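You operate a simulated robot arm through the tools that you are given. There is no shell and no other tool. Be economical: measure what you need, move in short steps, check, and stop when the job is done.

Carry out the task below with a simulated two-armed robot. There is one attempt and no reset: what you move stays moved.

TASK
Take the white towel from the titration bench top and hang it over the handle of the oven kit drawer.
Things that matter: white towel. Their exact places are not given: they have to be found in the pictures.

It is judged by the outcome, as a careful person would: the job done as asked, and still so three seconds after it is handed in. It fails if anything else is knocked over, pushed out of place, dropped, spilled or broken. Flat cloth is picked up by pressing the open fingertips on it (5 to 10 N) and closing them slowly along it; thin cloth reads only 2 to 8 mm in the jaws.

THE ROBOT
Two 7-joint arms with two-finger parallel grippers on one trunk, on a base that drives. Base frame: it is fixed to the floor where the robot stands at the start and does not move with it; the origin is under the middle of the robot, x ahead of it, y to its left, z up; the surface under the hand at the start is at about z = 850. Lengths are in mm, angles in degrees, forces in N, time in s.
The left shoulder is at the start at [70, 133, 1101], the right one opposite. With the tool pointing down near the work surface each hand reaches from about 200 to 660 mm from the robot's upright axis, wherever it stands, measured 20 degrees to its own side. Payload 1.57 kg a hand.
The tool frame of a hand sits at the grasp point between the pads (the TCP): z along the fingers, y along the line on which they close. The tips reach 30 mm beyond it. Largest opening 80 mm; finger width 17, thickness 12; the body of the gripper, 40 by 82 mm, starts 80 mm behind the TCP.
Orientation is that of the tool frame in the base frame, as a unit quaternion [w, x, y, z]. With the fingers straight down and closing along the base's y, the tool's x points along the base's -x, its y along +y and its z along -z.

THE INTERFACE
- The arms move only by the tool move_arm. It takes "left_increments", "right_increments" or both (then of equal length, played together; a hand with none holds still); each is a list of rows, each a list of 7 numbers: the shift along the base's x, y, z in mm, then the turn, a rotation vector about the base's x, y, z in degrees, then the opening, from 0 (shut) to 1 (fully open). In form: [[tx, ty, tz, ax, ay, az, claw], ...]. A call has 1 to 12 rows; each row is the pose to reach, as a shift and turn from the pose commanded when the call began. Each row takes 0.2 s and may step no farther than 50 mm and 8.6 degrees from the row before; otherwise, or with a gripper value out of range, the whole call is refused. A pose out of reach is approached as far as the arm can. The call stops where the force on the tool passes 40 N (or 10 N more than at its start, if that is more) or the arm is blocked; 0.2 s more then pass. The fingers move at their own pace (about 153 mm/s each) and stop on an object; they squeeze with about 25 N. The grip force told is the motor's: it shows also when the fingers shut on nothing. Time passes only in rows, and 0.2 s behind the last, so rows that repeat a pose let the fingers close. The reply holds the time, the measured pose of the TCP, the force on the tool along the base axes, the opening and the grip force, in the units named above and with some noise, with the torque about the TCP (base axes, N m) and any sound that the robot's microphone picked up.
- Cameras (640 x 400 px; columns grow to the right, rows downward): "scene" is now at [123.7, -21.7, 1310.1]; the picture's right is [-0.27, -0.96, 0.00], its down [-0.72, 0.20, -0.66] and it looks along [0.64, -0.18, -0.75] (base axes); focal length 277 px, centre (320, 200). "left" rides on the left gripper at [72, 7, -122] in its tool frame; the picture's right is [-0.09, 1.00, 0.00], its down [-0.84, -0.08, -0.54] and it looks along [-0.54, -0.05, 0.84] (tool axes); focal length 238 px, centre (320, 200). "right" rides on the right gripper at [72, -7, -122] in its tool frame; the picture's right is [0.09, 1.00, 0.00], its down [-0.84, 0.08, -0.54] and it looks along [-0.54, 0.05, 0.84] (tool axes); focal length 238 px, centre (320, 200).
- capture(camera): a new picture of that camera. No time passes.
- lift_body(by): slides the trunk up (or, below 0, down) by that many mm; the arms and the scene camera ride with it, the base frame stays. It gives what a move gives, with no picture.
- roll_base(legs): drives the robot by 1 to 6 legs, each [ahead, left, turn to the left] in mm, mm and degrees, along the robot's own axes; the way and the turn of a leg run together, so that a leg with both is an arc; at most 1500 mm and 180 degrees a leg. The arms and the cameras ride along, it lands a little off, and it stops where it bumps. It gives what a move gives.
- aim_head(pan, tilt): turns the head with the scene camera to pan (to the left, within 86 degrees either way) and tilt (down, from -29 to 69), counted from straight ahead of the robot. It gives what a move gives.
- point_at(camera, pixels): for up to 12 pixels [column, row] of the newest picture of that camera ("zoom" is the newest enlarged one), the place [x, y, z] in the base frame of the surface seen there, good to about 2 mm. No time passes.
- zoom(camera, box): a new picture of the part [left, top, right, bottom] of that camera's present view, enlarged. No time passes.
- job_done(): hands the job in; it is judged then, once.

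Work in short steps. Measure before you move; look again where a grasp or a placing could have gone wrong, and mend it. You have 80 turns and 58 pictures in all, those below and enlarged ones among them. Open the grippers and draw the arms clear of the work before you hand the job in, unless the task says otherwise; then end with one line.

The tools are called after "Call:" by a JSON object that holds its "method" and its "body". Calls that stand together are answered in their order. move_arm: Moves the arms, as the interface text tells. Its arguments: {"type":"object","properties":{"left_increments":{"type":"array","items":{"type":"array","items":{"type":"number"}}},"right_increments":{"type":"array","items":{"type":"array","items":{"type":"number"}}}},"required":[]} The other tools are called the same way: lift_body (by) slides the trunk up or down; roll_base (legs) drives the base; aim_head (pan, tilt) turns the head that bears the scene camera; capture (camera) takes a picture; point_at (camera, pixels) gives the place of the surface under pixels of a picture; zoom (camera, box) takes an enlarged picture of a part of a camera's view; job_done () hands the job in.

At the start:

```text
clock: 0.0
left_ee_pos: [447.7, 36.8, 1090.1]
left_orientation: [0.0, 0.001, 1.0, 0.0]
left_force: [-0.6, 0.2, 0.1]
left_ft_torque: [-0.03, 0.0, -0.01]
left_finger_gap: 80.1
left_grip_force: 0.1
right_ee_pos: [375.5, -294.2, 987.3]
right_orientation: [0.0, 0.0, 1.0, 0.0]
right_force: [0.5, -0.2, 0.7]
right_ft_torque: [0.02, 0.03, -0.01]
right_finger_gap: 80.0
right_grip_force: 0.1
trunk travel left (down, up): [-675.0, 265.0]
robot x, y, heading: [-0.1, -2.8, -0.1]
head pan, tilt: [-15.7, 48.3]
```

scene: 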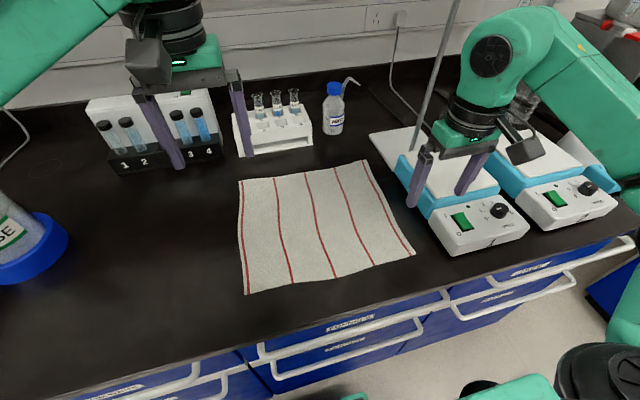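
right: 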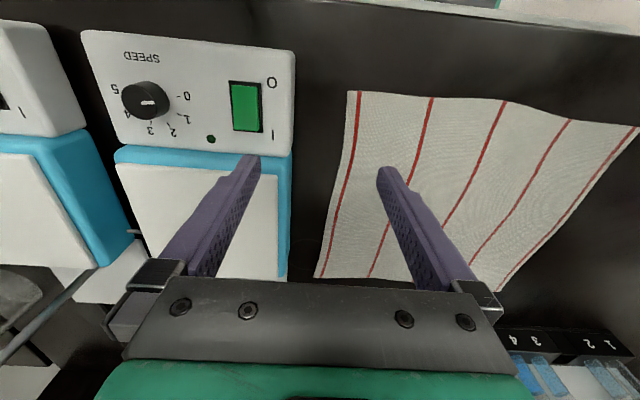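
left: 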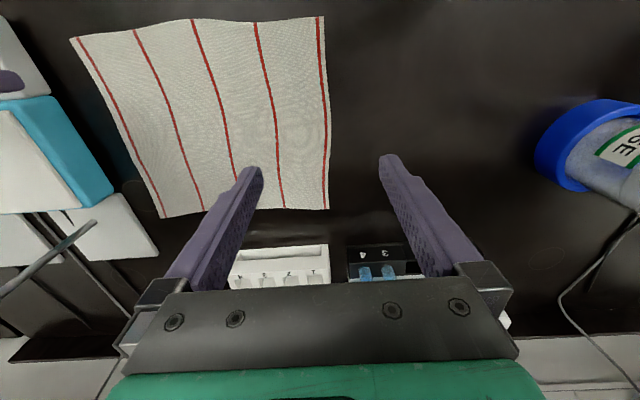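

The towel lies with corners near (240,180), (365,160), (414,254), (246,293); drawer labels are near (350,322), (345,345), (530,268), (497,297). I measure these and zoom in to read the labels.

Call:
{"method": "point_at", "body": {"camera": "scene", "pixels": [[242, 182], [363, 162], [412, 252], [248, 290], [325, 225], [345, 336], [350, 350], [260, 350], [440, 298], [520, 275], [200, 370], [300, 300]]}}

Call:
{"method": "zoom", "body": {"camera": "scene", "box": [230, 220, 630, 400]}}

```text
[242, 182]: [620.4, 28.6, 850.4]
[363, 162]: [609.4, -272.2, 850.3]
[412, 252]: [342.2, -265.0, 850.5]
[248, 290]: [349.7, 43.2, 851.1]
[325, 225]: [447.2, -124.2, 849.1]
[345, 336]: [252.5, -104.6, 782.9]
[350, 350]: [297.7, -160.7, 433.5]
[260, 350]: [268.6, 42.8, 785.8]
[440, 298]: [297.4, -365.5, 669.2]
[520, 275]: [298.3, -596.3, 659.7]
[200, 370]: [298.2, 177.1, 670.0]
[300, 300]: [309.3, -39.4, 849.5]
```

```text
1.60 times, centred on (430, 310) of scene
```

zoom: 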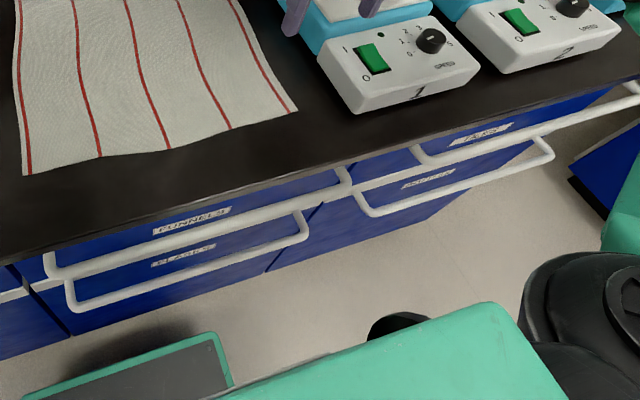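

Readable labels are FUNNELS and FLASKS, with others to the right and left unclear. I turn the head to look for the oven kit drawer.

Call:
{"method": "zoom", "body": {"camera": "scene", "box": [440, 240, 600, 340]}}

Call:
{"method": "aim_head", "body": {"pan": 35, "tilt": 50}}

Call:
{"method": "capture", "body": {"camera": "scene"}}

```text
4.00 times, centred on (520, 290) of scene
```

zoom: 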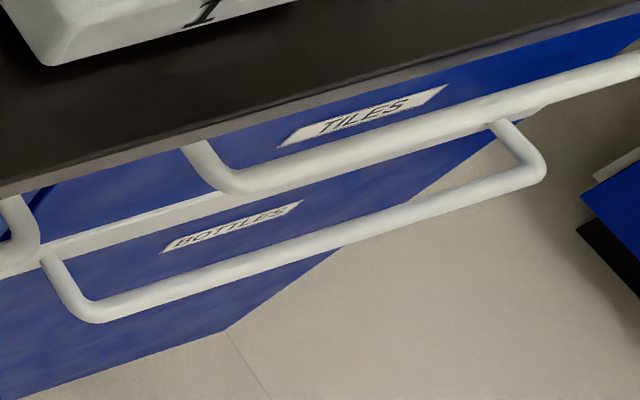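

```text
clock: 1.2
left_ee_pos: [448.4, 36.9, 1090.7]
left_orientation: [0.0, 0.0, 1.0, -0.001]
left_force: [0.6, 0.4, 0.7]
left_ft_torque: [0.04, -0.04, 0.01]
left_finger_gap: 80.0
left_grip_force: 0.1
right_ee_pos: [376.2, -294.3, 987.1]
right_orientation: [0.0, 0.0, 1.0, 0.0]
right_force: [0.2, -0.3, -0.1]
right_ft_torque: [-0.01, -0.01, -0.02]
right_finger_gap: 80.1
right_grip_force: 0.1
trunk travel left (down, up): [-675.0, 265.0]
robot x, y, heading: [-3.8, 2.4, 0.2]
head pan, tilt: [35.0, 50.0]
```

```text
52 pictures are left
```

scene: 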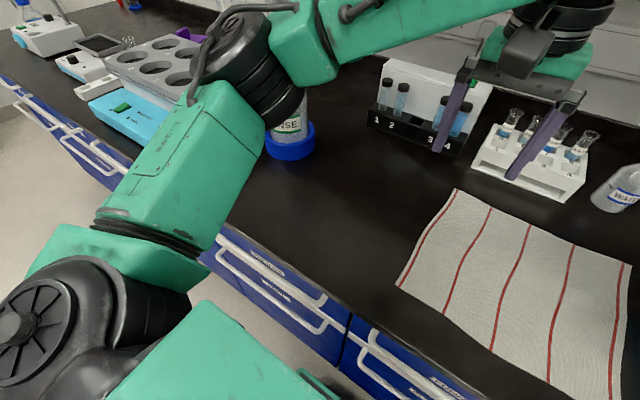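

Call:
{"method": "zoom", "body": {"camera": "scene", "box": [200, 220, 360, 320]}}

Call:
{"method": "zoom", "body": {"camera": "scene", "box": [0, 60, 160, 180]}}

Call:
{"method": "aim_head", "body": {"pan": -70, "tilt": 25}}

Call:
{"method": "capture", "body": {"camera": "scene"}}

```text
4.00 times, centred on (280, 270) of scene
```

zoom: 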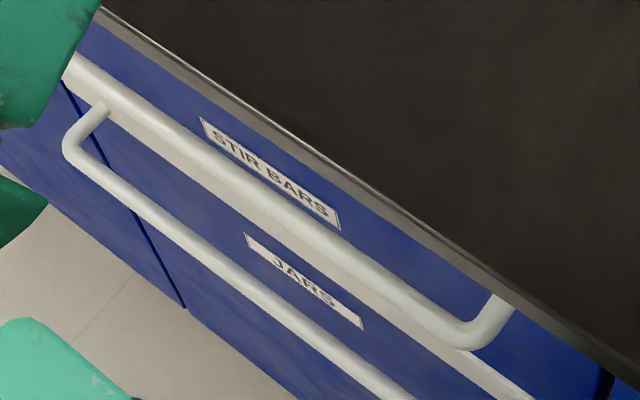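

```text
3.33 times, centred on (80, 120) of scene
```

zoom: 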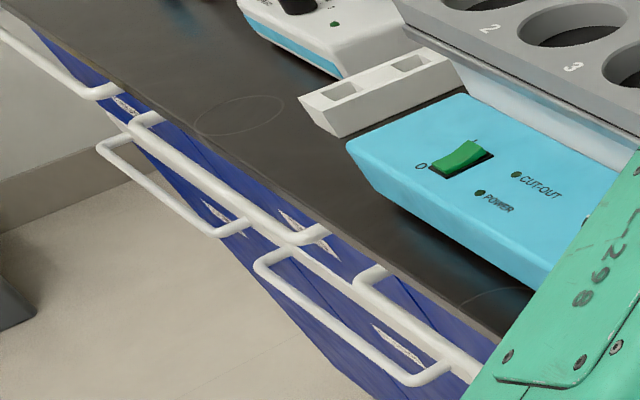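

```text
clock: 3.0
left_ee_pos: [449.0, 36.1, 1089.6]
left_orientation: [0.0, 0.0, 1.0, 0.0]
left_force: [0.9, 0.5, -0.6]
left_ft_torque: [0.0, 0.02, -0.02]
left_finger_gap: 80.0
left_grip_force: 0.0
right_ee_pos: [376.5, -293.7, 987.6]
right_orientation: [0.0, 0.0, 1.0, 0.0]
right_force: [0.3, -0.2, -0.4]
right_ft_torque: [0.0, 0.03, 0.0]
right_finger_gap: 80.1
right_grip_force: 0.0
trunk travel left (down, up): [-675.0, 265.0]
robot x, y, heading: [0.8, -0.1, 0.2]
head pan, tilt: [-70.0, 25.0]
```

```text
49 pictures are left
```

scene: 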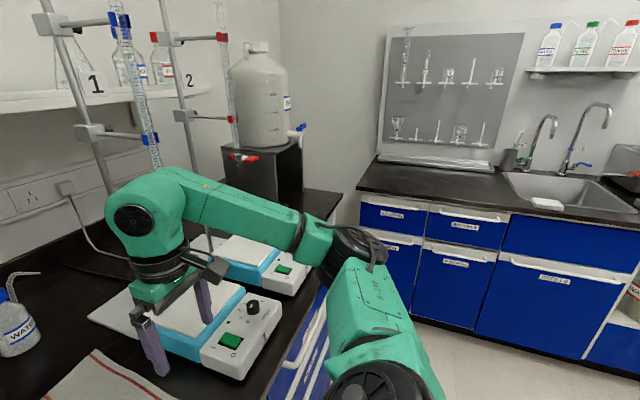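

There is a second cabinet on the right wall; I read its labels and then look to the left.

Call:
{"method": "zoom", "body": {"camera": "scene", "box": [350, 180, 640, 360]}}

Call:
{"method": "aim_head", "body": {"pan": 80, "tilt": 25}}

Call:
{"method": "capture", "body": {"camera": "scene"}}

```text
2.21 times, centred on (495, 270) of scene
```

zoom: 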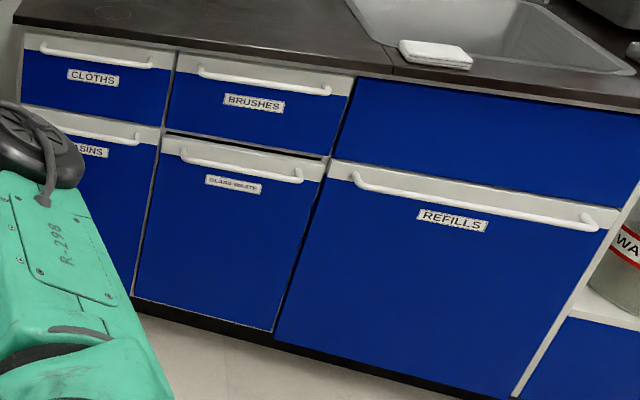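

```text
clock: 5.4
left_ee_pos: [449.1, 37.1, 1089.6]
left_orientation: [0.001, 0.001, 1.0, 0.0]
left_force: [-0.3, 0.2, 0.0]
left_ft_torque: [0.0, 0.0, -0.02]
left_finger_gap: 80.0
left_grip_force: 0.0
right_ee_pos: [376.3, -294.1, 986.9]
right_orientation: [0.001, 0.0, 1.0, -0.001]
right_force: [0.5, 0.1, 0.2]
right_ft_torque: [0.0, 0.01, 0.0]
right_finger_gap: 79.9
right_grip_force: 0.0
trunk travel left (down, up): [-675.0, 265.0]
robot x, y, heading: [0.3, 1.3, -0.2]
head pan, tilt: [80.0, 25.0]
```

```text
47 pictures are left
```

scene: 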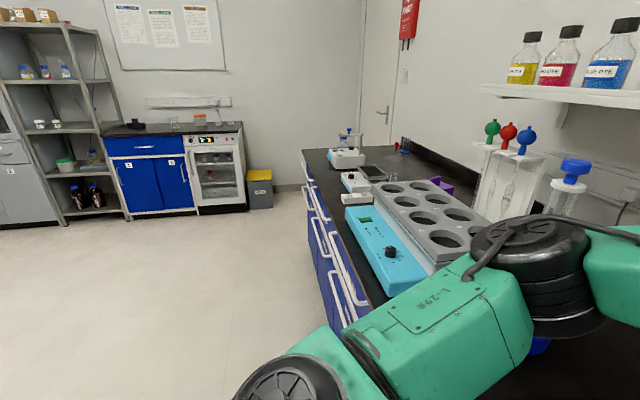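

An oven stands in the far corner with a blue drawer beside it at (146,146); I zoom on its label and locate it.

Call:
{"method": "zoom", "body": {"camera": "scene", "box": [95, 110, 255, 220]}}

Call:
{"method": "point_at", "body": {"camera": "scene", "pixels": [[146, 147], [107, 150], [182, 148], [120, 200], [165, 207], [225, 203], [260, 190], [305, 240]]}}

```text
3.64 times, centred on (175, 165) of scene
```

zoom: 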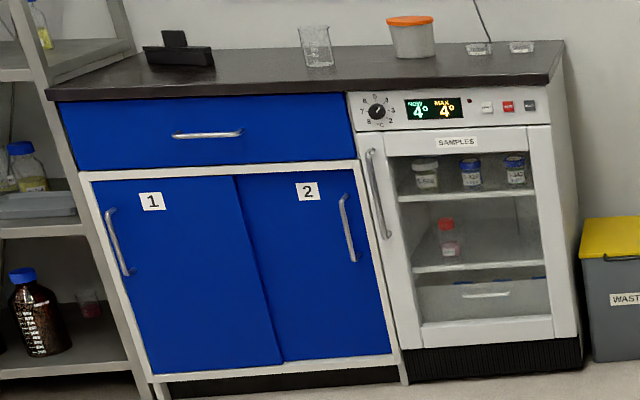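

```text
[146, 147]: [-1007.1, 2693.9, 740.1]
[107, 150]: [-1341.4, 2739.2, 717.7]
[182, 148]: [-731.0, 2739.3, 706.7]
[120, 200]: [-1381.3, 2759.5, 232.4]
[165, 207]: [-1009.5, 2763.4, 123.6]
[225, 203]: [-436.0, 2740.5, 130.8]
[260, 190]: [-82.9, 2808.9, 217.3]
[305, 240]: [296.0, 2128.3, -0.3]
```

That is a fridge and an unlabelled drawer, so the oven kit drawer is elsewhere. I back straight away from the bench to read the remaining labels.

Call:
{"method": "roll_base", "body": {"legs": [[-700, 0, 0]]}}

Call:
{"method": "aim_head", "body": {"pan": 60, "tilt": 20}}

Call:
{"method": "capture", "body": {"camera": "scene"}}

```text
clock: 9.2
left_ee_pos: [-247.0, 36.0, 1090.6]
left_orientation: [0.0, 0.001, 1.0, 0.0]
left_force: [0.4, -0.5, 0.3]
left_ft_torque: [0.05, 0.02, 0.03]
left_finger_gap: 79.9
left_grip_force: 0.0
right_ee_pos: [-318.2, -294.3, 986.2]
right_orientation: [0.0, 0.001, 1.0, 0.0]
right_force: [-1.5, 0.3, 0.2]
right_ft_torque: [0.02, 0.01, 0.01]
right_finger_gap: 79.8
right_grip_force: 0.1
trunk travel left (down, up): [-675.0, 265.0]
robot x, y, heading: [-694.9, 0.5, 0.2]
head pan, tilt: [80.0, 25.0]
```

```text
clock: 10.0
left_ee_pos: [-247.5, 37.0, 1090.5]
left_orientation: [0.001, 0.001, 1.0, 0.0]
left_force: [-1.0, 0.0, -0.3]
left_ft_torque: [-0.02, 0.03, -0.02]
left_finger_gap: 80.0
left_grip_force: 0.1
right_ee_pos: [-319.2, -294.8, 988.1]
right_orientation: [-0.001, 0.001, 1.0, 0.0]
right_force: [-0.5, -0.3, -0.3]
right_ft_torque: [0.0, 0.0, 0.0]
right_finger_gap: 79.6
right_grip_force: 0.0
trunk travel left (down, up): [-675.0, 265.0]
robot x, y, heading: [-691.2, 4.7, -0.0]
head pan, tilt: [60.0, 20.0]
```

```text
45 pictures are left
```

scene: 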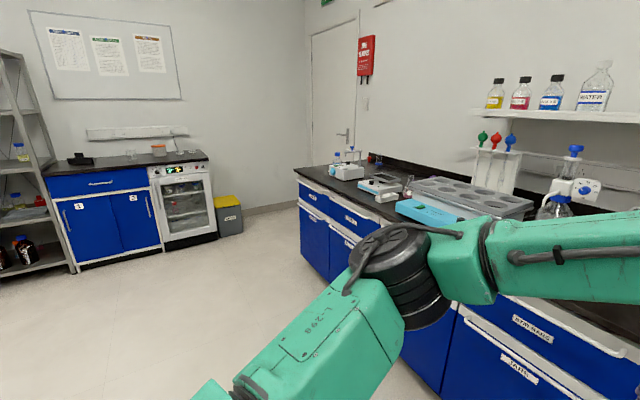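

Bench drawers at the far left are visible at (300–390,190–250); I zoom to read them.

Call:
{"method": "zoom", "body": {"camera": "scene", "box": [290, 170, 400, 280]}}

Call:
{"method": "roll_base", "body": {"legs": [[0, 0, 150]]}}

Call:
{"method": "aim_head", "body": {"pan": 0, "tilt": 20}}

Call:
{"method": "capture", "body": {"camera": "scene"}}

```text
3.64 times, centred on (345, 225) of scene
```

zoom: 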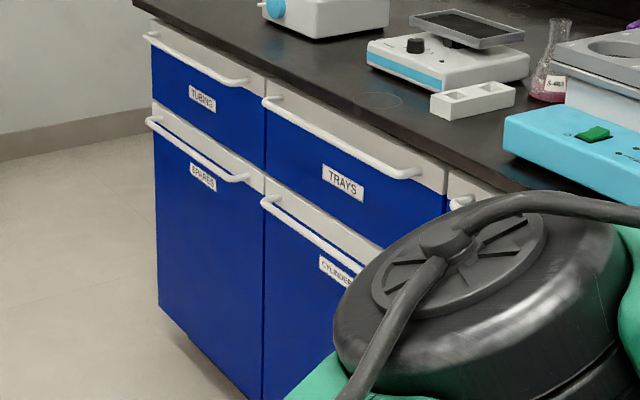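

```text
clock: 16.5
left_ee_pos: [-1097.3, 201.3, 1090.3]
left_orientation: [0.0, 0.963, -0.269, 0.0]
left_force: [-0.1, -0.5, 0.2]
left_ft_torque: [-0.02, 0.01, 0.01]
left_finger_gap: 79.8
left_grip_force: 0.1
right_ee_pos: [-865.5, 447.3, 986.4]
right_orientation: [0.0, 0.963, -0.268, 0.001]
right_force: [0.3, -0.2, 0.1]
right_ft_torque: [-0.01, 0.03, -0.02]
right_finger_gap: 79.8
right_grip_force: 0.1
trunk travel left (down, up): [-675.0, 265.0]
robot x, y, heading: [-695.2, -1.1, 148.7]
head pan, tilt: [60.0, 20.0]
```

```text
clock: 17.8
left_ee_pos: [-1097.0, 200.7, 1090.1]
left_orientation: [0.0, 0.963, -0.268, 0.0]
left_force: [-0.4, 0.1, -0.3]
left_ft_torque: [-0.01, -0.03, 0.03]
left_finger_gap: 79.9
left_grip_force: 0.0
right_ee_pos: [-864.9, 447.8, 987.1]
right_orientation: [0.0, 0.963, -0.268, 0.001]
right_force: [0.3, 0.7, -0.5]
right_ft_torque: [0.01, 0.03, -0.02]
right_finger_gap: 80.0
right_grip_force: 0.0
trunk travel left (down, up): [-675.0, 265.0]
robot x, y, heading: [-692.4, 1.5, 148.8]
head pan, tilt: [0.0, 20.0]
```

```text
43 pictures are left
```

scene: 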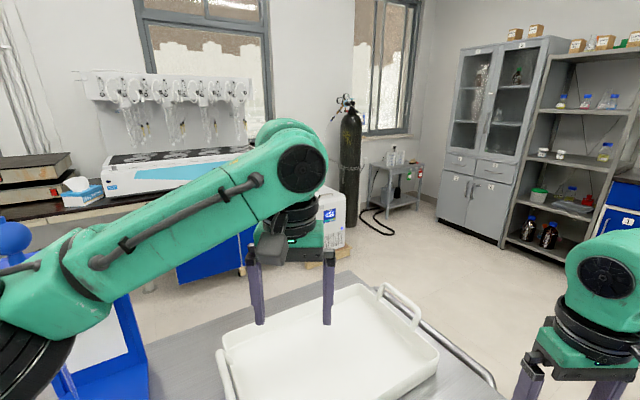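

There's a cart with a tray nearby. Behind it is another bench; I pan left to look along it.

Call:
{"method": "aim_head", "body": {"pan": 55, "tilt": 20}}

Call:
{"method": "capture", "body": {"camera": "scene"}}

```text
clock: 19.1
left_ee_pos: [-1097.1, 200.7, 1089.2]
left_orientation: [0.0, 0.963, -0.268, 0.001]
left_force: [-1.0, 0.3, -0.2]
left_ft_torque: [-0.02, -0.01, 0.0]
left_finger_gap: 80.0
left_grip_force: 0.0
right_ee_pos: [-864.6, 448.2, 988.2]
right_orientation: [0.0, 0.963, -0.268, 0.0]
right_force: [0.5, -0.6, 0.2]
right_ft_torque: [0.0, -0.01, -0.01]
right_finger_gap: 79.9
right_grip_force: 0.0
trunk travel left (down, up): [-675.0, 265.0]
robot x, y, heading: [-695.6, 0.8, 149.0]
head pan, tilt: [55.0, 20.0]
```

```text
42 pictures are left
```

scene: 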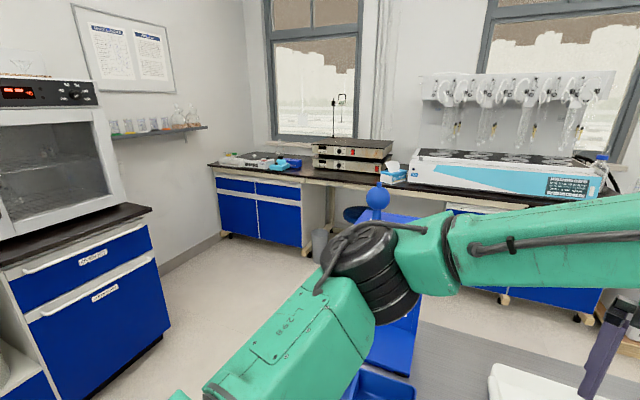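

Left: an oven on a cabinet with drawer handle at (82,247) and label (93,256); I zoom and measure.

Call:
{"method": "zoom", "body": {"camera": "scene", "box": [0, 200, 180, 320]}}

Call:
{"method": "point_at", "body": {"camera": "scene", "pixels": [[93, 257], [24, 271], [82, 248], [143, 226], [105, 292], [150, 212], [162, 340], [100, 215], [60, 370], [365, 330], [400, 385], [440, 340]]}}

```text
3.33 times, centred on (90, 260) of scene
```

zoom: 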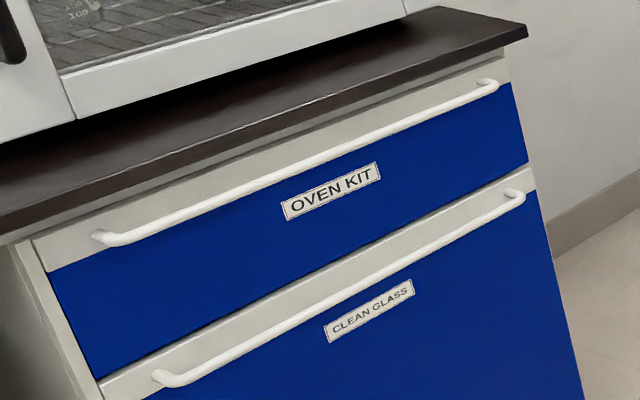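

```text
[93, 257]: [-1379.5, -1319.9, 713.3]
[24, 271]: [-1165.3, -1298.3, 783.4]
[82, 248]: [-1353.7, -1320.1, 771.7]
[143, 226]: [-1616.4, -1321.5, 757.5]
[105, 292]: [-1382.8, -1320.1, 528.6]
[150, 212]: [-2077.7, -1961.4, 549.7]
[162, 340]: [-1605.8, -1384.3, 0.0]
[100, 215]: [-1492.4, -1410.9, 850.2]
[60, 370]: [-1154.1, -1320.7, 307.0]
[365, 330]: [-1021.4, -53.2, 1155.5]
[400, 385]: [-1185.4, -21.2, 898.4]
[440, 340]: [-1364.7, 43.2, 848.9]
```

Found: OVEN KIT drawer, front at y≈-1320 facing +y, handle near z≈783. Before moving, I locate the blue object and cart that could be in the way.

Call:
{"method": "point_at", "body": {"camera": "scene", "pixels": [[377, 195], [378, 212], [368, 380], [350, 392], [410, 350], [430, 330], [500, 330], [470, 390], [600, 390], [350, 300], [250, 280], [200, 380]]}}

Call:
{"method": "aim_head", "body": {"pan": 35, "tilt": 45}}

Call:
{"method": "capture", "body": {"camera": "scene"}}

```text
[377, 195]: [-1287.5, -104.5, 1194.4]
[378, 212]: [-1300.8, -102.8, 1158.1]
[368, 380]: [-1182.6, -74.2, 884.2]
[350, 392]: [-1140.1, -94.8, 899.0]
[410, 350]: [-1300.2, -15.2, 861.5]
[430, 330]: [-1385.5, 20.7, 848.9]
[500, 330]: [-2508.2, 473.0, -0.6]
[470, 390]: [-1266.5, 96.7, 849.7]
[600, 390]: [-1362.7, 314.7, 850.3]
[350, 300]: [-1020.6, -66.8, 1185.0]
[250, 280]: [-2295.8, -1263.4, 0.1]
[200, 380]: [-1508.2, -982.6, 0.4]
```

```text
clock: 20.0
left_ee_pos: [-1097.3, 201.0, 1089.6]
left_orientation: [-0.001, 0.963, -0.268, 0.0]
left_force: [0.6, -0.1, -0.5]
left_ft_torque: [0.05, -0.02, 0.02]
left_finger_gap: 79.8
left_grip_force: 0.1
right_ee_pos: [-866.5, 446.7, 987.5]
right_orientation: [-0.001, 0.963, -0.268, -0.001]
right_force: [0.5, -0.3, -0.2]
right_ft_torque: [0.0, -0.01, 0.02]
right_finger_gap: 80.0
right_grip_force: 0.1
trunk travel left (down, up): [-675.0, 265.0]
robot x, y, heading: [-697.6, 0.3, 148.8]
head pan, tilt: [35.0, 45.0]
```

```text
40 pictures are left
```

scene: 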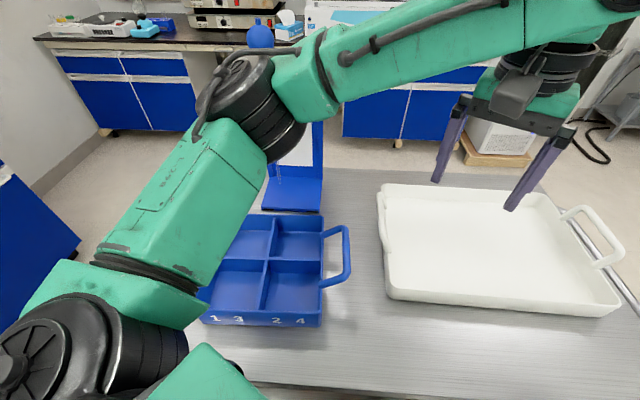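

A table carries a blue tray and white tray in front; I measure its extents.

Call:
{"method": "point_at", "body": {"camera": "scene", "pixels": [[250, 385], [400, 395], [610, 330], [330, 180], [430, 175], [212, 210], [200, 318], [290, 180], [60, 280], [80, 240], [190, 205], [590, 230]]}}

Call:
{"method": "aim_head", "body": {"pan": 80, "tilt": 40}}

Call:
{"method": "capture", "body": {"camera": "scene"}}

```text
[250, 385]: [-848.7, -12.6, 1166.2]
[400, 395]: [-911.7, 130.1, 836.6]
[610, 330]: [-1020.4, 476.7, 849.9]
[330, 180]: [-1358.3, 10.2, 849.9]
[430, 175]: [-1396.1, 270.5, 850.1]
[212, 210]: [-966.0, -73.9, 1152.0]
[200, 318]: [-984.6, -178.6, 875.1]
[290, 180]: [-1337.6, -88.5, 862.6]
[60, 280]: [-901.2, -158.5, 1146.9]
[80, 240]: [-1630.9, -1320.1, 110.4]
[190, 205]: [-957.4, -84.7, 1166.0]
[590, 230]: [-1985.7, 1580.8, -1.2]
```

```text
clock: 21.1
left_ee_pos: [-1097.9, 201.3, 1089.8]
left_orientation: [-0.001, 0.963, -0.268, -0.001]
left_force: [-0.1, -1.4, 0.0]
left_ft_torque: [0.0, 0.0, 0.0]
left_finger_gap: 80.1
left_grip_force: 0.0
right_ee_pos: [-865.1, 447.3, 986.6]
right_orientation: [0.0, 0.964, -0.268, 0.0]
right_force: [0.7, -0.6, 0.3]
right_ft_torque: [-0.01, -0.02, -0.01]
right_finger_gap: 79.8
right_grip_force: 0.1
trunk travel left (down, up): [-675.0, 265.0]
robot x, y, heading: [-694.6, 3.3, 148.8]
head pan, tilt: [80.0, 40.0]
```

```text
39 pictures are left
```

scene: 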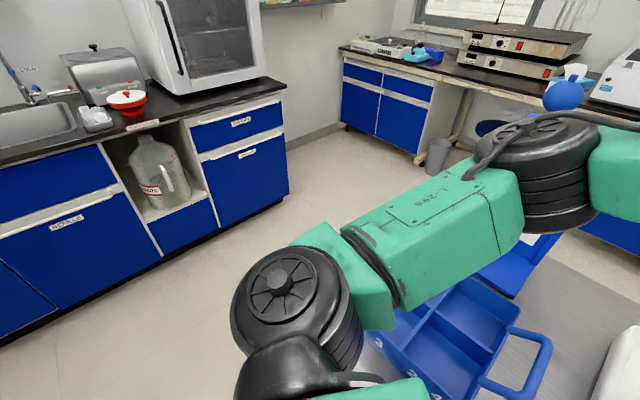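

Table spans x≈-910…-1400, y≳-250, so a lane about 1 m wide lies in front of the oven cabinet. I back off, turn to face -y and drive into the lane for a close measurement of the handle.

Call:
{"method": "roll_base", "body": {"legs": [[-150, 0, 0], [0, 0, 121], [620, 0, 0], [0, -810, 0]]}}

Call:
{"method": "aim_head", "body": {"pan": 0, "tilt": 45}}

Call:
{"method": "capture", "body": {"camera": "scene"}}

```text
clock: 34.5
left_ee_pos: [-1367.9, -1133.1, 1090.1]
left_orientation: [0.0, 0.713, 0.701, 0.001]
left_force: [0.3, 0.1, 0.0]
left_ft_torque: [0.02, 0.02, -0.05]
left_finger_gap: 80.0
left_grip_force: 0.0
right_ee_pos: [-1697.3, -1054.0, 987.7]
right_orientation: [0.0, 0.714, 0.701, 0.001]
right_force: [0.6, -0.5, -0.3]
right_ft_torque: [-0.04, 0.0, 0.0]
right_finger_gap: 80.0
right_grip_force: 0.0
trunk travel left (down, up): [-675.0, 265.0]
robot x, y, heading: [-1393.4, -681.0, -90.9]
head pan, tilt: [80.0, 40.0]
```

```text
clock: 36.0
left_ee_pos: [-1367.4, -1132.5, 1089.7]
left_orientation: [0.0, 0.714, 0.7, 0.001]
left_force: [-0.2, -0.7, 0.6]
left_ft_torque: [-0.04, 0.02, -0.04]
left_finger_gap: 80.0
left_grip_force: 0.1
right_ee_pos: [-1697.4, -1053.6, 986.3]
right_orientation: [0.0, 0.713, 0.701, 0.0]
right_force: [0.4, -0.2, -0.6]
right_ft_torque: [0.01, 0.01, 0.03]
right_finger_gap: 79.7
right_grip_force: 0.0
trunk travel left (down, up): [-675.0, 265.0]
robot x, y, heading: [-1398.9, -685.5, -91.2]
head pan, tilt: [0.0, 45.0]
```

```text
38 pictures are left
```

scene: 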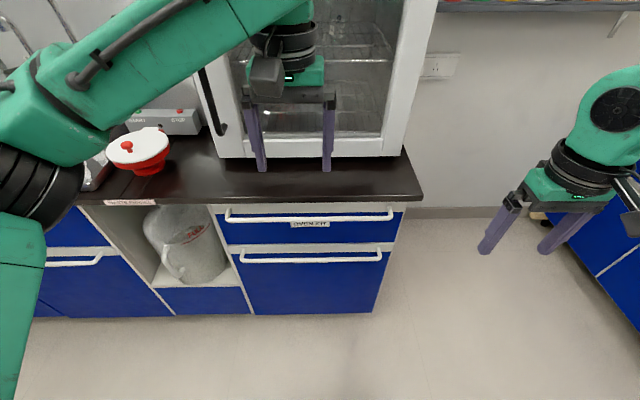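

The oven kit handle spans columns 228–392 at row ~217. I zoom and measure its profile against the counter edge.

Call:
{"method": "zoom", "body": {"camera": "scene", "box": [210, 150, 430, 280]}}

Call:
{"method": "point_at", "body": {"camera": "zoom", "pixels": [[50, 196], [200, 197], [400, 192], [530, 187], [300, 120], [300, 140], [300, 150], [300, 165], [300, 180], [300, 194], [300, 210], [300, 316]]}}

Call:
{"method": "point_at", "body": {"camera": "scene", "pixels": [[290, 158], [380, 155], [220, 156], [208, 90], [222, 130], [195, 70], [140, 172], [150, 135], [420, 198], [395, 212], [310, 262], [400, 30]]}}

```text
2.91 times, centred on (320, 215) of scene
```

zoom: 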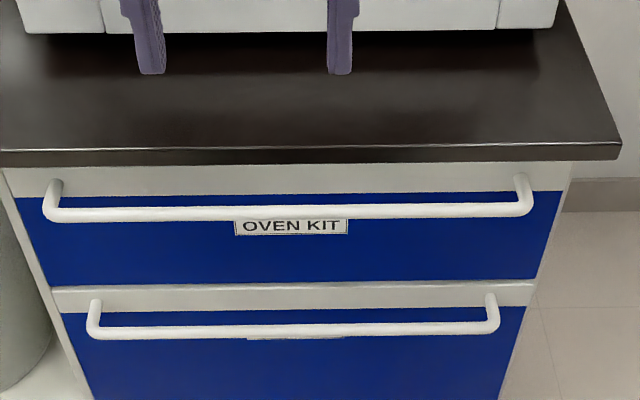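

```text
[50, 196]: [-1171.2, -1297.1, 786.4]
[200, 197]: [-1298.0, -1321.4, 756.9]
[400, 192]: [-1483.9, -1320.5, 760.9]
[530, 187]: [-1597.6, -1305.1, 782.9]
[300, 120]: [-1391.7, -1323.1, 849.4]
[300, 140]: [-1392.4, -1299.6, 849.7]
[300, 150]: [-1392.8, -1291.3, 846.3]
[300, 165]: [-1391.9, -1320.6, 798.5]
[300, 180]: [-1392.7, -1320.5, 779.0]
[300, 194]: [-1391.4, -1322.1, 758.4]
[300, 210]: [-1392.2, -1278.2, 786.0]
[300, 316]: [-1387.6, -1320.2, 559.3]
```

```text
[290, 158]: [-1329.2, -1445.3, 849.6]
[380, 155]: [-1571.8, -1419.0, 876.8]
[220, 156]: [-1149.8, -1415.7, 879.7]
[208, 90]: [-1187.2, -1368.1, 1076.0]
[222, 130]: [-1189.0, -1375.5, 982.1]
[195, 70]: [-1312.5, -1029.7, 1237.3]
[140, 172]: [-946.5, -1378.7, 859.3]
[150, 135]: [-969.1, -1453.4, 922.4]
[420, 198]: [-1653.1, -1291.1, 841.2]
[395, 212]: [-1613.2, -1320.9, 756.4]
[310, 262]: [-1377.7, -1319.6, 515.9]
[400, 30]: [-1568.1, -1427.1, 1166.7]
```

The profile: counter edge y≈-1291 (z 828–850), bar axis about (y -1282, z 782), drawer front -1320, so the towel's far hem has to be tucked inwards and down behind the bar with tilted fingers. I set the hands symmetric and higher, then drive back to the titration bench centred on the towel.

Call:
{"method": "move_arm", "body": {"left_increments": [[35, 0, 0, 0, 0, 0, 0.5], [70, 0, 0, 0, 0, 0, 0.5], [105, 0, 0, 0, 0, 0, 0.5]], "right_increments": [[45, -25, 35, 0, 0, 0, 0.5], [90, -50, 70, 0, 0, 0, 0.5], [130, -75, 100, 0, 0, 0, 0.5]]}}

Call:
{"method": "roll_base", "body": {"legs": [[0, 830, 0], [0, 0, 91.2], [0, 560, 0], [565, 0, 0]]}}

Call:
{"method": "aim_head", "body": {"pan": 0, "tilt": 48}}

Call:
{"method": "capture", "body": {"camera": "scene"}}

```text
refused: row 1 steps farther than a row can; nothing moved
```

```text
clock: 49.9
left_ee_pos: [440.9, -100.8, 1090.2]
left_orientation: [0.0, -0.001, 1.0, 0.0]
left_force: [0.6, -0.1, 0.2]
left_ft_torque: [0.03, -0.02, 0.02]
left_finger_gap: 80.2
left_grip_force: 0.0
right_ee_pos: [370.0, -431.8, 985.9]
right_orientation: [0.001, -0.001, 1.0, 0.0]
right_force: [-0.4, -0.5, 0.7]
right_ft_torque: [-0.05, 0.01, 0.03]
right_finger_gap: 79.9
right_grip_force: 0.1
trunk travel left (down, up): [-675.0, 265.0]
robot x, y, heading: [-7.2, -139.5, 0.2]
head pan, tilt: [0.0, 45.0]
```

```text
clock: 50.6
left_ee_pos: [441.9, -99.2, 1089.8]
left_orientation: [0.0, 0.0, 1.0, 0.0]
left_force: [0.4, -0.3, 0.6]
left_ft_torque: [-0.01, -0.02, -0.01]
left_finger_gap: 80.1
left_grip_force: 0.1
right_ee_pos: [370.7, -431.7, 987.7]
right_orientation: [0.0, -0.001, 1.0, 0.0]
right_force: [-0.4, 0.0, 0.0]
right_ft_torque: [0.0, -0.01, 0.01]
right_finger_gap: 80.0
right_grip_force: 0.1
trunk travel left (down, up): [-675.0, 265.0]
robot x, y, heading: [-8.0, -137.0, -0.3]
head pan, tilt: [0.0, 48.0]
```

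```text
36 pictures are left
```

scene: 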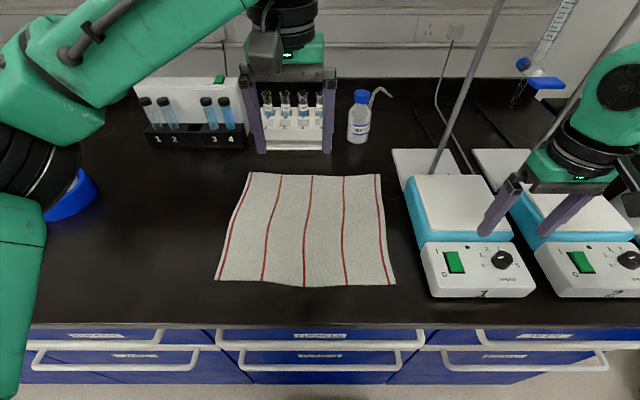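

Back at the bench, centred. I measure the towel's far corners and neighbours (rack, bottle, stand rod, hotplate).

Call:
{"method": "point_at", "body": {"camera": "scene", "pixels": [[250, 174], [380, 176], [315, 177], [218, 282], [394, 282], [292, 150], [358, 142], [437, 165], [412, 185], [412, 165], [450, 200], [300, 120]]}}

Call:
{"method": "zoom", "body": {"camera": "scene", "box": [200, 80, 440, 300]}}

```text
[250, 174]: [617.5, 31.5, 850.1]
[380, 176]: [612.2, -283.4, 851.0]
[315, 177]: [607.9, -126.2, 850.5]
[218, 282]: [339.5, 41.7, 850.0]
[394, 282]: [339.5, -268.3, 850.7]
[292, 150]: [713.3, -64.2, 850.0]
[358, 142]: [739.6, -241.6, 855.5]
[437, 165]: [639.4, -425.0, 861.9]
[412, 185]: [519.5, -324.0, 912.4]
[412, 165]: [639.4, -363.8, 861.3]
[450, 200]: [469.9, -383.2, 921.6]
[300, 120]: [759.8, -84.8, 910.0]
```

```text
1.82 times, centred on (320, 190) of scene
```

zoom: 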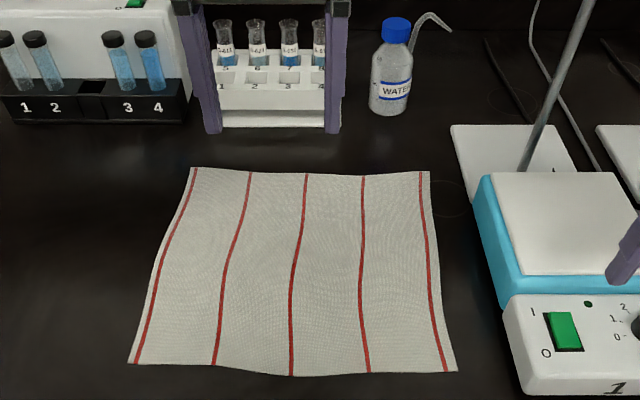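

Clear: rack starts x≥713, hotplate edge y≤-320 with top z 922. I bring both hands above the far hem, pinch spots left (588, 5) and right (588, -257), TCP z≈905.

Call:
{"method": "move_arm", "body": {"left_increments": [[20, 17, 0, 0, 0, 0, 0.45], [45, 34, 0, 0, 0, 0, 0.45], [73, 52, 0, 0, 0, 0, 0.45], [98, 70, 0, 0, 0, 0, 0.45], [122, 87, -40, 0, 0, 0, 0.45], [146, 104, -80, 0, 0, 0, 0.45], [146, 104, -125, 0, 0, 0, 0.45], [146, 104, -155, 0, 0, 0, 0.45], [146, 104, -185, 0, 0, 0, 0.45]], "right_increments": [[36, 29, 10, 0, 0, 0, 0.45], [72, 58, 10, 0, 0, 0, 0.45], [108, 87, 10, 0, 0, 0, 0.45], [144, 116, 10, 0, 0, 0, 0.45], [180, 145, 0, 0, 0, 0, 0.45], [217, 175, 0, 0, 0, 0, 0.45], [217, 175, -30, 0, 0, 0, 0.45], [217, 175, -60, 0, 0, 0, 0.45], [217, 175, -83, 0, 0, 0, 0.45]]}}

Call:
{"method": "capture", "body": {"camera": "left"}}

Call:
{"method": "capture", "body": {"camera": "right"}}

```text
clock: 51.1
left_ee_pos: [456.3, -85.9, 1094.1]
left_orientation: [0.005, 0.0, 1.0, 0.003]
left_force: [0.4, 0.0, 0.6]
left_ft_torque: [-0.02, 0.01, 0.01]
left_finger_gap: 35.9
left_grip_force: 0.0
right_ee_pos: [397.4, -408.8, 1001.3]
right_orientation: [-0.001, 0.006, 1.0, -0.001]
right_force: [-38.5, -15.6, -7.4]
right_ft_torque: [2.49, -5.92, -0.46]
right_finger_gap: 36.0
right_grip_force: 0.1
trunk travel left (down, up): [-675.0, 265.0]
robot x, y, heading: [-5.2, -136.4, -0.4]
head pan, tilt: [0.0, 48.0]
stopped in row 2 (right hand): the force on the tool passed its limit at 253 N (the readings are from after the stop); the commanded pose is now the measured one
```

```text
34 pictures are left
```

left: 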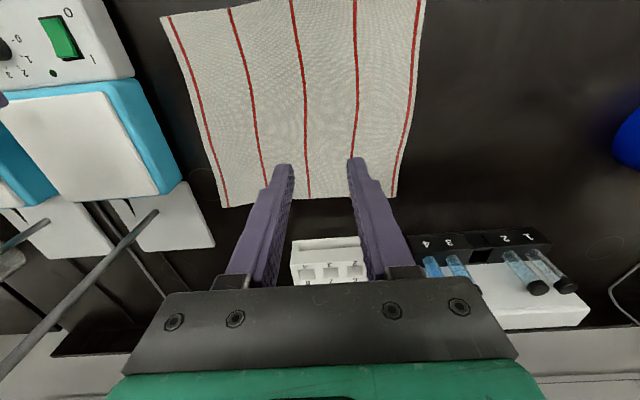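

```text
33 pictures are left
```

right: 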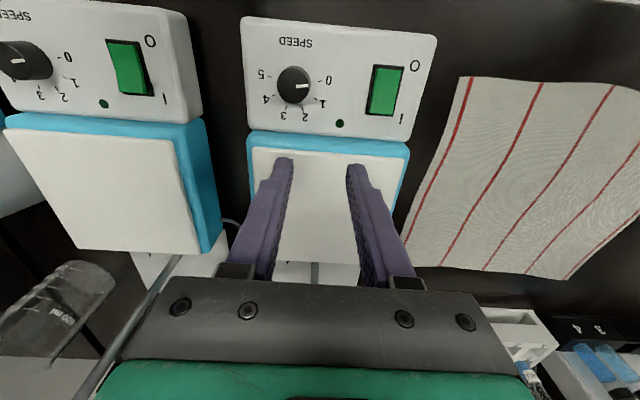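

The right hand touched the stand rod ahead of it (force 253 N, stopped). I look at the scene before moving on.

Call:
{"method": "capture", "body": {"camera": "scene"}}

Call:
{"method": "aim_head", "body": {"pan": -25, "tilt": 20}}

Call:
{"method": "capture", "body": {"camera": "scene"}}

```text
32 pictures are left
```

scene: 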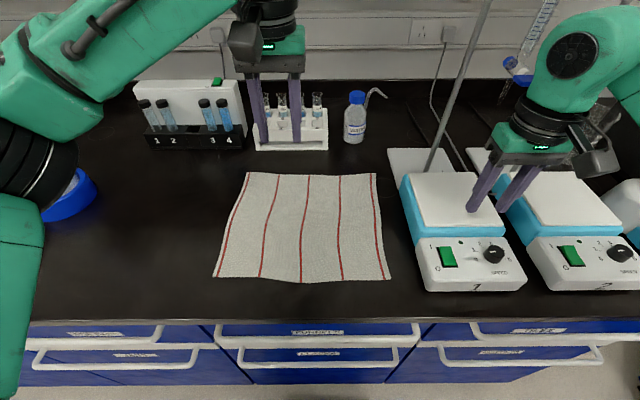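

```text
clock: 52.0
left_ee_pos: [454.7, -87.5, 1096.4]
left_orientation: [0.006, -0.001, 1.0, 0.004]
left_force: [0.2, -0.4, -0.2]
left_ft_torque: [0.01, 0.01, 0.0]
left_finger_gap: 36.0
left_grip_force: 0.0
right_ee_pos: [397.3, -408.1, 1000.7]
right_orientation: [0.002, 0.004, 1.0, 0.001]
right_force: [-45.9, -18.0, -7.7]
right_ft_torque: [2.9, -7.07, -0.62]
right_finger_gap: 35.9
right_grip_force: 0.1
trunk travel left (down, up): [-675.0, 265.0]
robot x, y, heading: [-6.7, -135.4, -0.1]
head pan, tilt: [-25.0, 20.0]
```

```text
31 pictures are left
```

scene: 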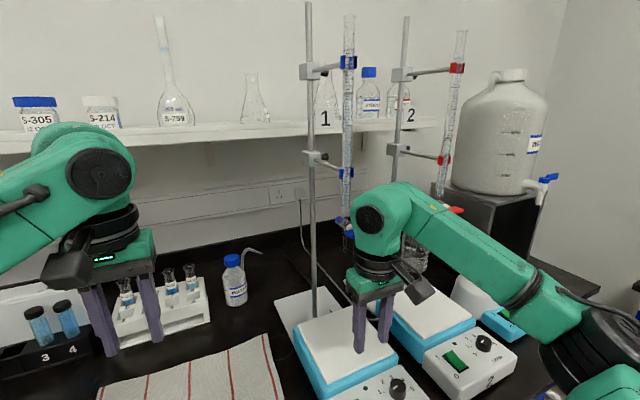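

Contact is ~155 mm above the TCP on the +x,+y side, probably the burette tip near (350,240). I retreat the right hand the way it came and check the burette.

Call:
{"method": "move_arm", "body": {"right_increments": [[-12, -10, 0, 0, 0, 0, 0.45], [-27, -23, -10, 0, 0, 0, 0.45], [-60, -23, -10, 0, 0, 0, 0.45]]}}

Call:
{"method": "zoom", "body": {"camera": "scene", "box": [250, 40, 500, 340]}}

Call:
{"method": "point_at", "body": {"camera": "scene", "pixels": [[349, 60], [346, 172], [344, 222], [350, 240], [311, 100], [314, 280], [320, 73], [455, 68], [443, 160], [404, 100], [320, 158], [440, 215]]}}

```text
clock: 52.8
left_ee_pos: [465.2, -80.3, 1090.0]
left_orientation: [0.001, -0.001, 1.0, 0.0]
left_force: [-0.1, -0.2, 0.3]
left_ft_torque: [0.03, -0.02, 0.02]
left_finger_gap: 36.2
left_grip_force: 0.1
right_ee_pos: [347.4, -425.0, 988.3]
right_orientation: [-0.004, 0.003, 1.0, -0.002]
right_force: [-1.0, -0.6, 0.5]
right_ft_torque: [-0.05, -0.03, -0.04]
right_finger_gap: 36.0
right_grip_force: 0.1
trunk travel left (down, up): [-675.0, 265.0]
robot x, y, heading: [-6.5, -132.5, -0.2]
head pan, tilt: [-25.0, 20.0]
```

```text
1.33 times, centred on (375, 190) of scene
```

zoom: 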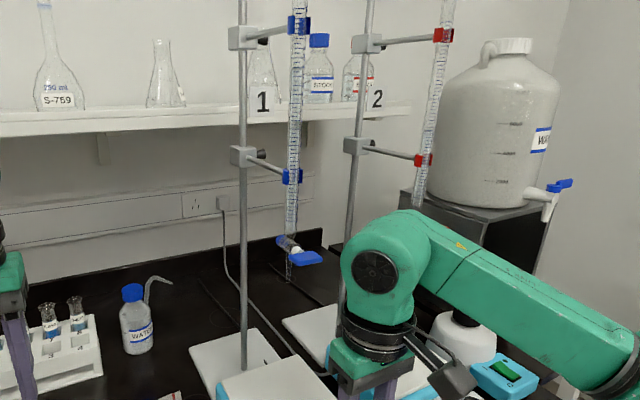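

```text
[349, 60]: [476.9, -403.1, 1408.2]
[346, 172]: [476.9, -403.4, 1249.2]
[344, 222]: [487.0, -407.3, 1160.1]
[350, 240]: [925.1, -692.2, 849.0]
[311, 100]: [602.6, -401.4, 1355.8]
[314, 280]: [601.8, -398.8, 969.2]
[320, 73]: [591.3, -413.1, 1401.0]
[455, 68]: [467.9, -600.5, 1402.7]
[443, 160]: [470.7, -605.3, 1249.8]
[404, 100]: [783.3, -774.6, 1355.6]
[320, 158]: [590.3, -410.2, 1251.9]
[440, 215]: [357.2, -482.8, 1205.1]
```

The burette (477,-403) is still upright and clear now. Its closeness makes the far hem risky for the right arm, so I'll take the near hem (x≈340) instead: left at (358,5), right at (358,-235).

Call:
{"method": "move_arm", "body": {"left_increments": [[-35, 28, 0, 0, 0, 0, 0.45], [-70, 56, 0, 0, 0, 0, 0.45], [-107, 85, 0, 0, 0, 0, 0.45], [-107, 85, -48, 0, 0, 0, 0.45], [-107, 85, -96, 0, 0, 0, 0.45], [-107, 85, -144, 0, 0, 0, 0.45], [-107, 85, -180, 0, 0, 0, 0.45]], "right_increments": [[0, 48, 0, 0, 0, 0, 0.45], [0, 96, 0, 0, 0, 0, 0.45], [5, 144, 0, 0, 0, 0, 0.45], [11, 190, 0, 0, 0, 0, 0.45], [11, 190, -30, 0, 0, 0, 0.45], [11, 190, -60, 0, 0, 0, 0.45], [11, 190, -78, 0, 0, 0, 0.45]]}}

Call:
{"method": "aim_head", "body": {"pan": 0, "tilt": 55}}

Call:
{"method": "capture", "body": {"camera": "scene"}}

```text
clock: 54.4
left_ee_pos: [358.8, 5.5, 909.1]
left_orientation: [-0.001, -0.001, 1.0, 0.0]
left_force: [0.5, 0.2, 0.0]
left_ft_torque: [-0.02, 0.02, 0.0]
left_finger_gap: 35.9
left_grip_force: 0.0
right_ee_pos: [359.8, -234.2, 908.7]
right_orientation: [-0.006, 0.003, 1.0, -0.003]
right_force: [0.6, -0.3, 0.1]
right_ft_torque: [0.0, 0.0, 0.0]
right_finger_gap: 36.0
right_grip_force: 0.2
trunk travel left (down, up): [-675.0, 265.0]
robot x, y, heading: [-3.8, -138.3, -0.2]
head pan, tilt: [-25.0, 20.0]
```

```text
clock: 55.4
left_ee_pos: [361.3, 3.5, 910.3]
left_orientation: [-0.001, -0.001, 1.0, 0.0]
left_force: [-0.5, 0.5, -0.5]
left_ft_torque: [-0.02, 0.01, -0.01]
left_finger_gap: 36.2
left_grip_force: 0.0
right_ee_pos: [360.0, -236.2, 909.9]
right_orientation: [-0.005, 0.003, 1.0, -0.002]
right_force: [0.1, 0.6, -0.8]
right_ft_torque: [-0.02, -0.03, 0.03]
right_finger_gap: 36.1
right_grip_force: 0.1
trunk travel left (down, up): [-675.0, 265.0]
robot x, y, heading: [-7.0, -135.7, -0.3]
head pan, tilt: [0.0, 55.0]
```

```text
29 pictures are left
```

scene: 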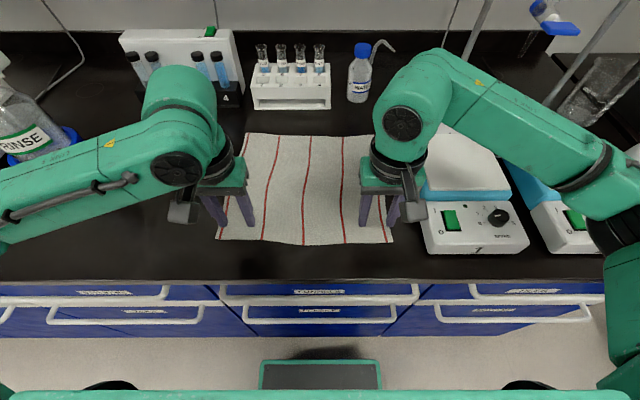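

Both hands straddle the cloth just inside the near corners. I descend to just above the cloth, then creep to feel contact.

Call:
{"method": "move_arm", "body": {"left_increments": [[-3, 0, -15, 0, 0, 0, 0.45], [-3, 0, -24, 0, 0, 0, 0.45], [-3, 0, -28, 0, 0, 0, 0.45], [-3, 0, -30, 0, 0, 0, 0.45]], "right_increments": [[-3, 0, -15, 0, 0, 0, 0.45], [-3, 0, -24, 0, 0, 0, 0.45], [-3, 0, -28, 0, 0, 0, 0.45], [-3, 0, -30, 0, 0, 0, 0.45]]}}

```text
clock: 56.4
left_ee_pos: [357.3, 3.0, 881.9]
left_orientation: [0.001, -0.001, 1.0, 0.0]
left_force: [2.9, 1.2, 9.4]
left_ft_torque: [0.12, -0.03, -0.02]
left_finger_gap: 36.1
left_grip_force: 0.1
right_ee_pos: [358.7, -236.4, 881.0]
right_orientation: [-0.003, 0.003, 1.0, -0.002]
right_force: [3.1, -0.9, 14.4]
right_ft_torque: [0.05, -0.13, -0.03]
right_finger_gap: 36.1
right_grip_force: 0.0
trunk travel left (down, up): [-675.0, 265.0]
robot x, y, heading: [-6.2, -135.6, -0.2]
head pan, tilt: [0.0, 55.0]
```

Contact at 9 N left and 14 N right. I ease the right hand up slightly and close both slowly.

Call:
{"method": "move_arm", "body": {"left_increments": [[0, 0, 0, 0, 0, 0, 0.38], [0, 0, 0, 0, 0, 0, 0.3], [0, 0, 0, 0, 0, 0, 0.22], [0, 0, 0, 0, 0, 0, 0.14], [0, 0, 0, 0, 0, 0, 0.06], [0, 0, 0, 0, 0, 0, 0], [0, 0, 0, 0, 0, 0, 0]], "right_increments": [[0, 0, 1, 0, 0, 0, 0.38], [0, 0, 1, 0, 0, 0, 0.3], [0, 0, 1, 0, 0, 0, 0.22], [0, 0, 1, 0, 0, 0, 0.14], [0, 0, 1, 0, 0, 0, 0.06], [0, 0, 1, 0, 0, 0, 0], [0, 0, 1, 0, 0, 0, 0]]}}

Call:
{"method": "capture", "body": {"camera": "left"}}

Call:
{"method": "capture", "body": {"camera": "right"}}

```text
clock: 58.0
left_ee_pos: [354.8, 1.7, 880.7]
left_orientation: [0.001, 0.001, 1.0, -0.001]
left_force: [0.7, -13.7, 25.0]
left_ft_torque: [-0.39, 0.05, -0.04]
left_finger_gap: 2.1
left_grip_force: 23.4
right_ee_pos: [354.9, -236.0, 881.7]
right_orientation: [-0.003, 0.003, 1.0, -0.001]
right_force: [0.1, 13.4, 5.4]
right_ft_torque: [0.38, 0.01, 0.0]
right_finger_gap: 1.9
right_grip_force: 23.7
trunk travel left (down, up): [-675.0, 265.0]
robot x, y, heading: [-5.8, -139.1, -0.1]
head pan, tilt: [0.0, 55.0]
```

```text
28 pictures are left
```

left: 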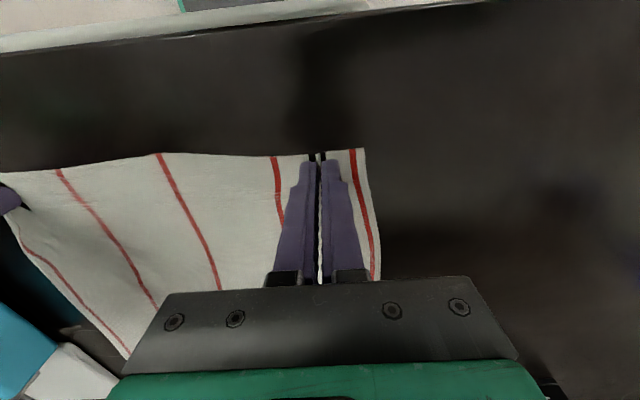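

```text
27 pictures are left
```

right: 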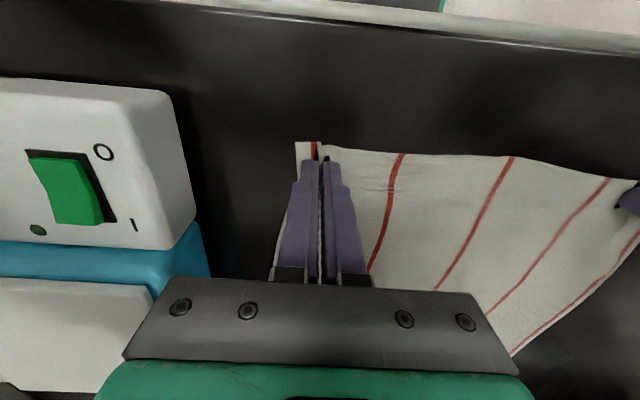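

Both jaws hold 2 mm of cloth. I relax the lateral tension slightly and lift straight up 290 mm.

Call:
{"method": "move_arm", "body": {"left_increments": [[0, -3, 15, 0, 0, 0, 0], [0, -3, 45, 0, 0, 0, 0], [0, -3, 80, 0, 0, 0, 0], [0, -3, 115, 0, 0, 0, 0], [0, -3, 150, 0, 0, 0, 0], [0, -3, 185, 0, 0, 0, 0], [0, -3, 220, 0, 0, 0, 0], [0, -3, 255, 0, 0, 0, 0], [0, -3, 290, 0, 0, 0, 0]], "right_increments": [[0, 3, 15, 0, 0, 0, 0], [0, 3, 45, 0, 0, 0, 0], [0, 3, 80, 0, 0, 0, 0], [0, 3, 115, 0, 0, 0, 0], [0, 3, 150, 0, 0, 0, 0], [0, 3, 185, 0, 0, 0, 0], [0, 3, 220, 0, 0, 0, 0], [0, 3, 255, 0, 0, 0, 0], [0, 3, 290, 0, 0, 0, 0]]}}

Call:
{"method": "capture", "body": {"camera": "scene"}}

```text
clock: 60.0
left_ee_pos: [355.7, 1.1, 1170.2]
left_orientation: [0.0, -0.001, 1.0, 0.0]
left_force: [-0.4, -3.6, 0.5]
left_ft_torque: [-0.1, -0.01, 0.0]
left_finger_gap: 1.8
left_grip_force: 23.5
right_ee_pos: [356.3, -233.8, 1170.7]
right_orientation: [-0.004, 0.003, 1.0, -0.002]
right_force: [0.3, 4.3, -0.6]
right_ft_torque: [0.1, -0.06, 0.03]
right_finger_gap: 1.8
right_grip_force: 23.6
trunk travel left (down, up): [-675.0, 265.0]
robot x, y, heading: [-6.6, -136.8, -0.4]
head pan, tilt: [0.0, 55.0]
```

```text
26 pictures are left
```

scene: 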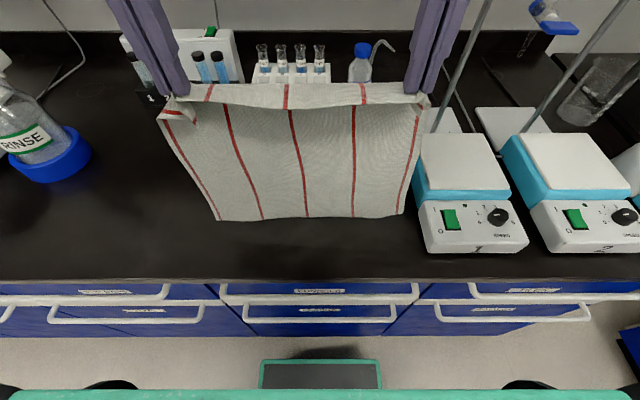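

The towel hangs flat from both hands. I now drive back along the verified route to the lane in front of the oven drawer.

Call:
{"method": "roll_base", "body": {"legs": [[-565, 0, 0], [0, -550, 0], [0, 0, -89.6], [0, -820, 0]]}}

Call:
{"method": "capture", "body": {"camera": "scene"}}

```text
clock: 73.8
left_ee_pos: [-1247.8, -1047.6, 1169.5]
left_orientation: [-0.001, 0.705, 0.709, 0.0]
left_force: [-3.1, 0.2, 0.3]
left_ft_torque: [0.04, 0.07, -0.04]
left_finger_gap: 1.5
left_grip_force: 23.7
right_ee_pos: [-1480.0, -1048.6, 1169.4]
right_orientation: [-0.006, 0.708, 0.706, 0.001]
right_force: [2.4, -0.7, -0.5]
right_ft_torque: [-0.04, -0.04, 0.02]
right_finger_gap: 1.6
right_grip_force: 23.5
trunk travel left (down, up): [-675.0, 265.0]
robot x, y, heading: [-1388.4, -686.5, -90.1]
head pan, tilt: [0.0, 55.0]
```

```text
25 pictures are left
```

scene: 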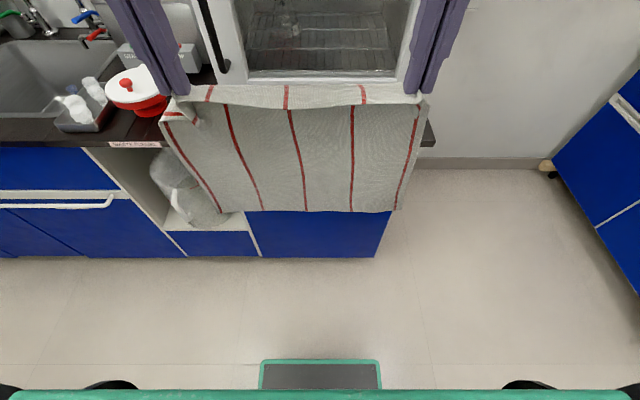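

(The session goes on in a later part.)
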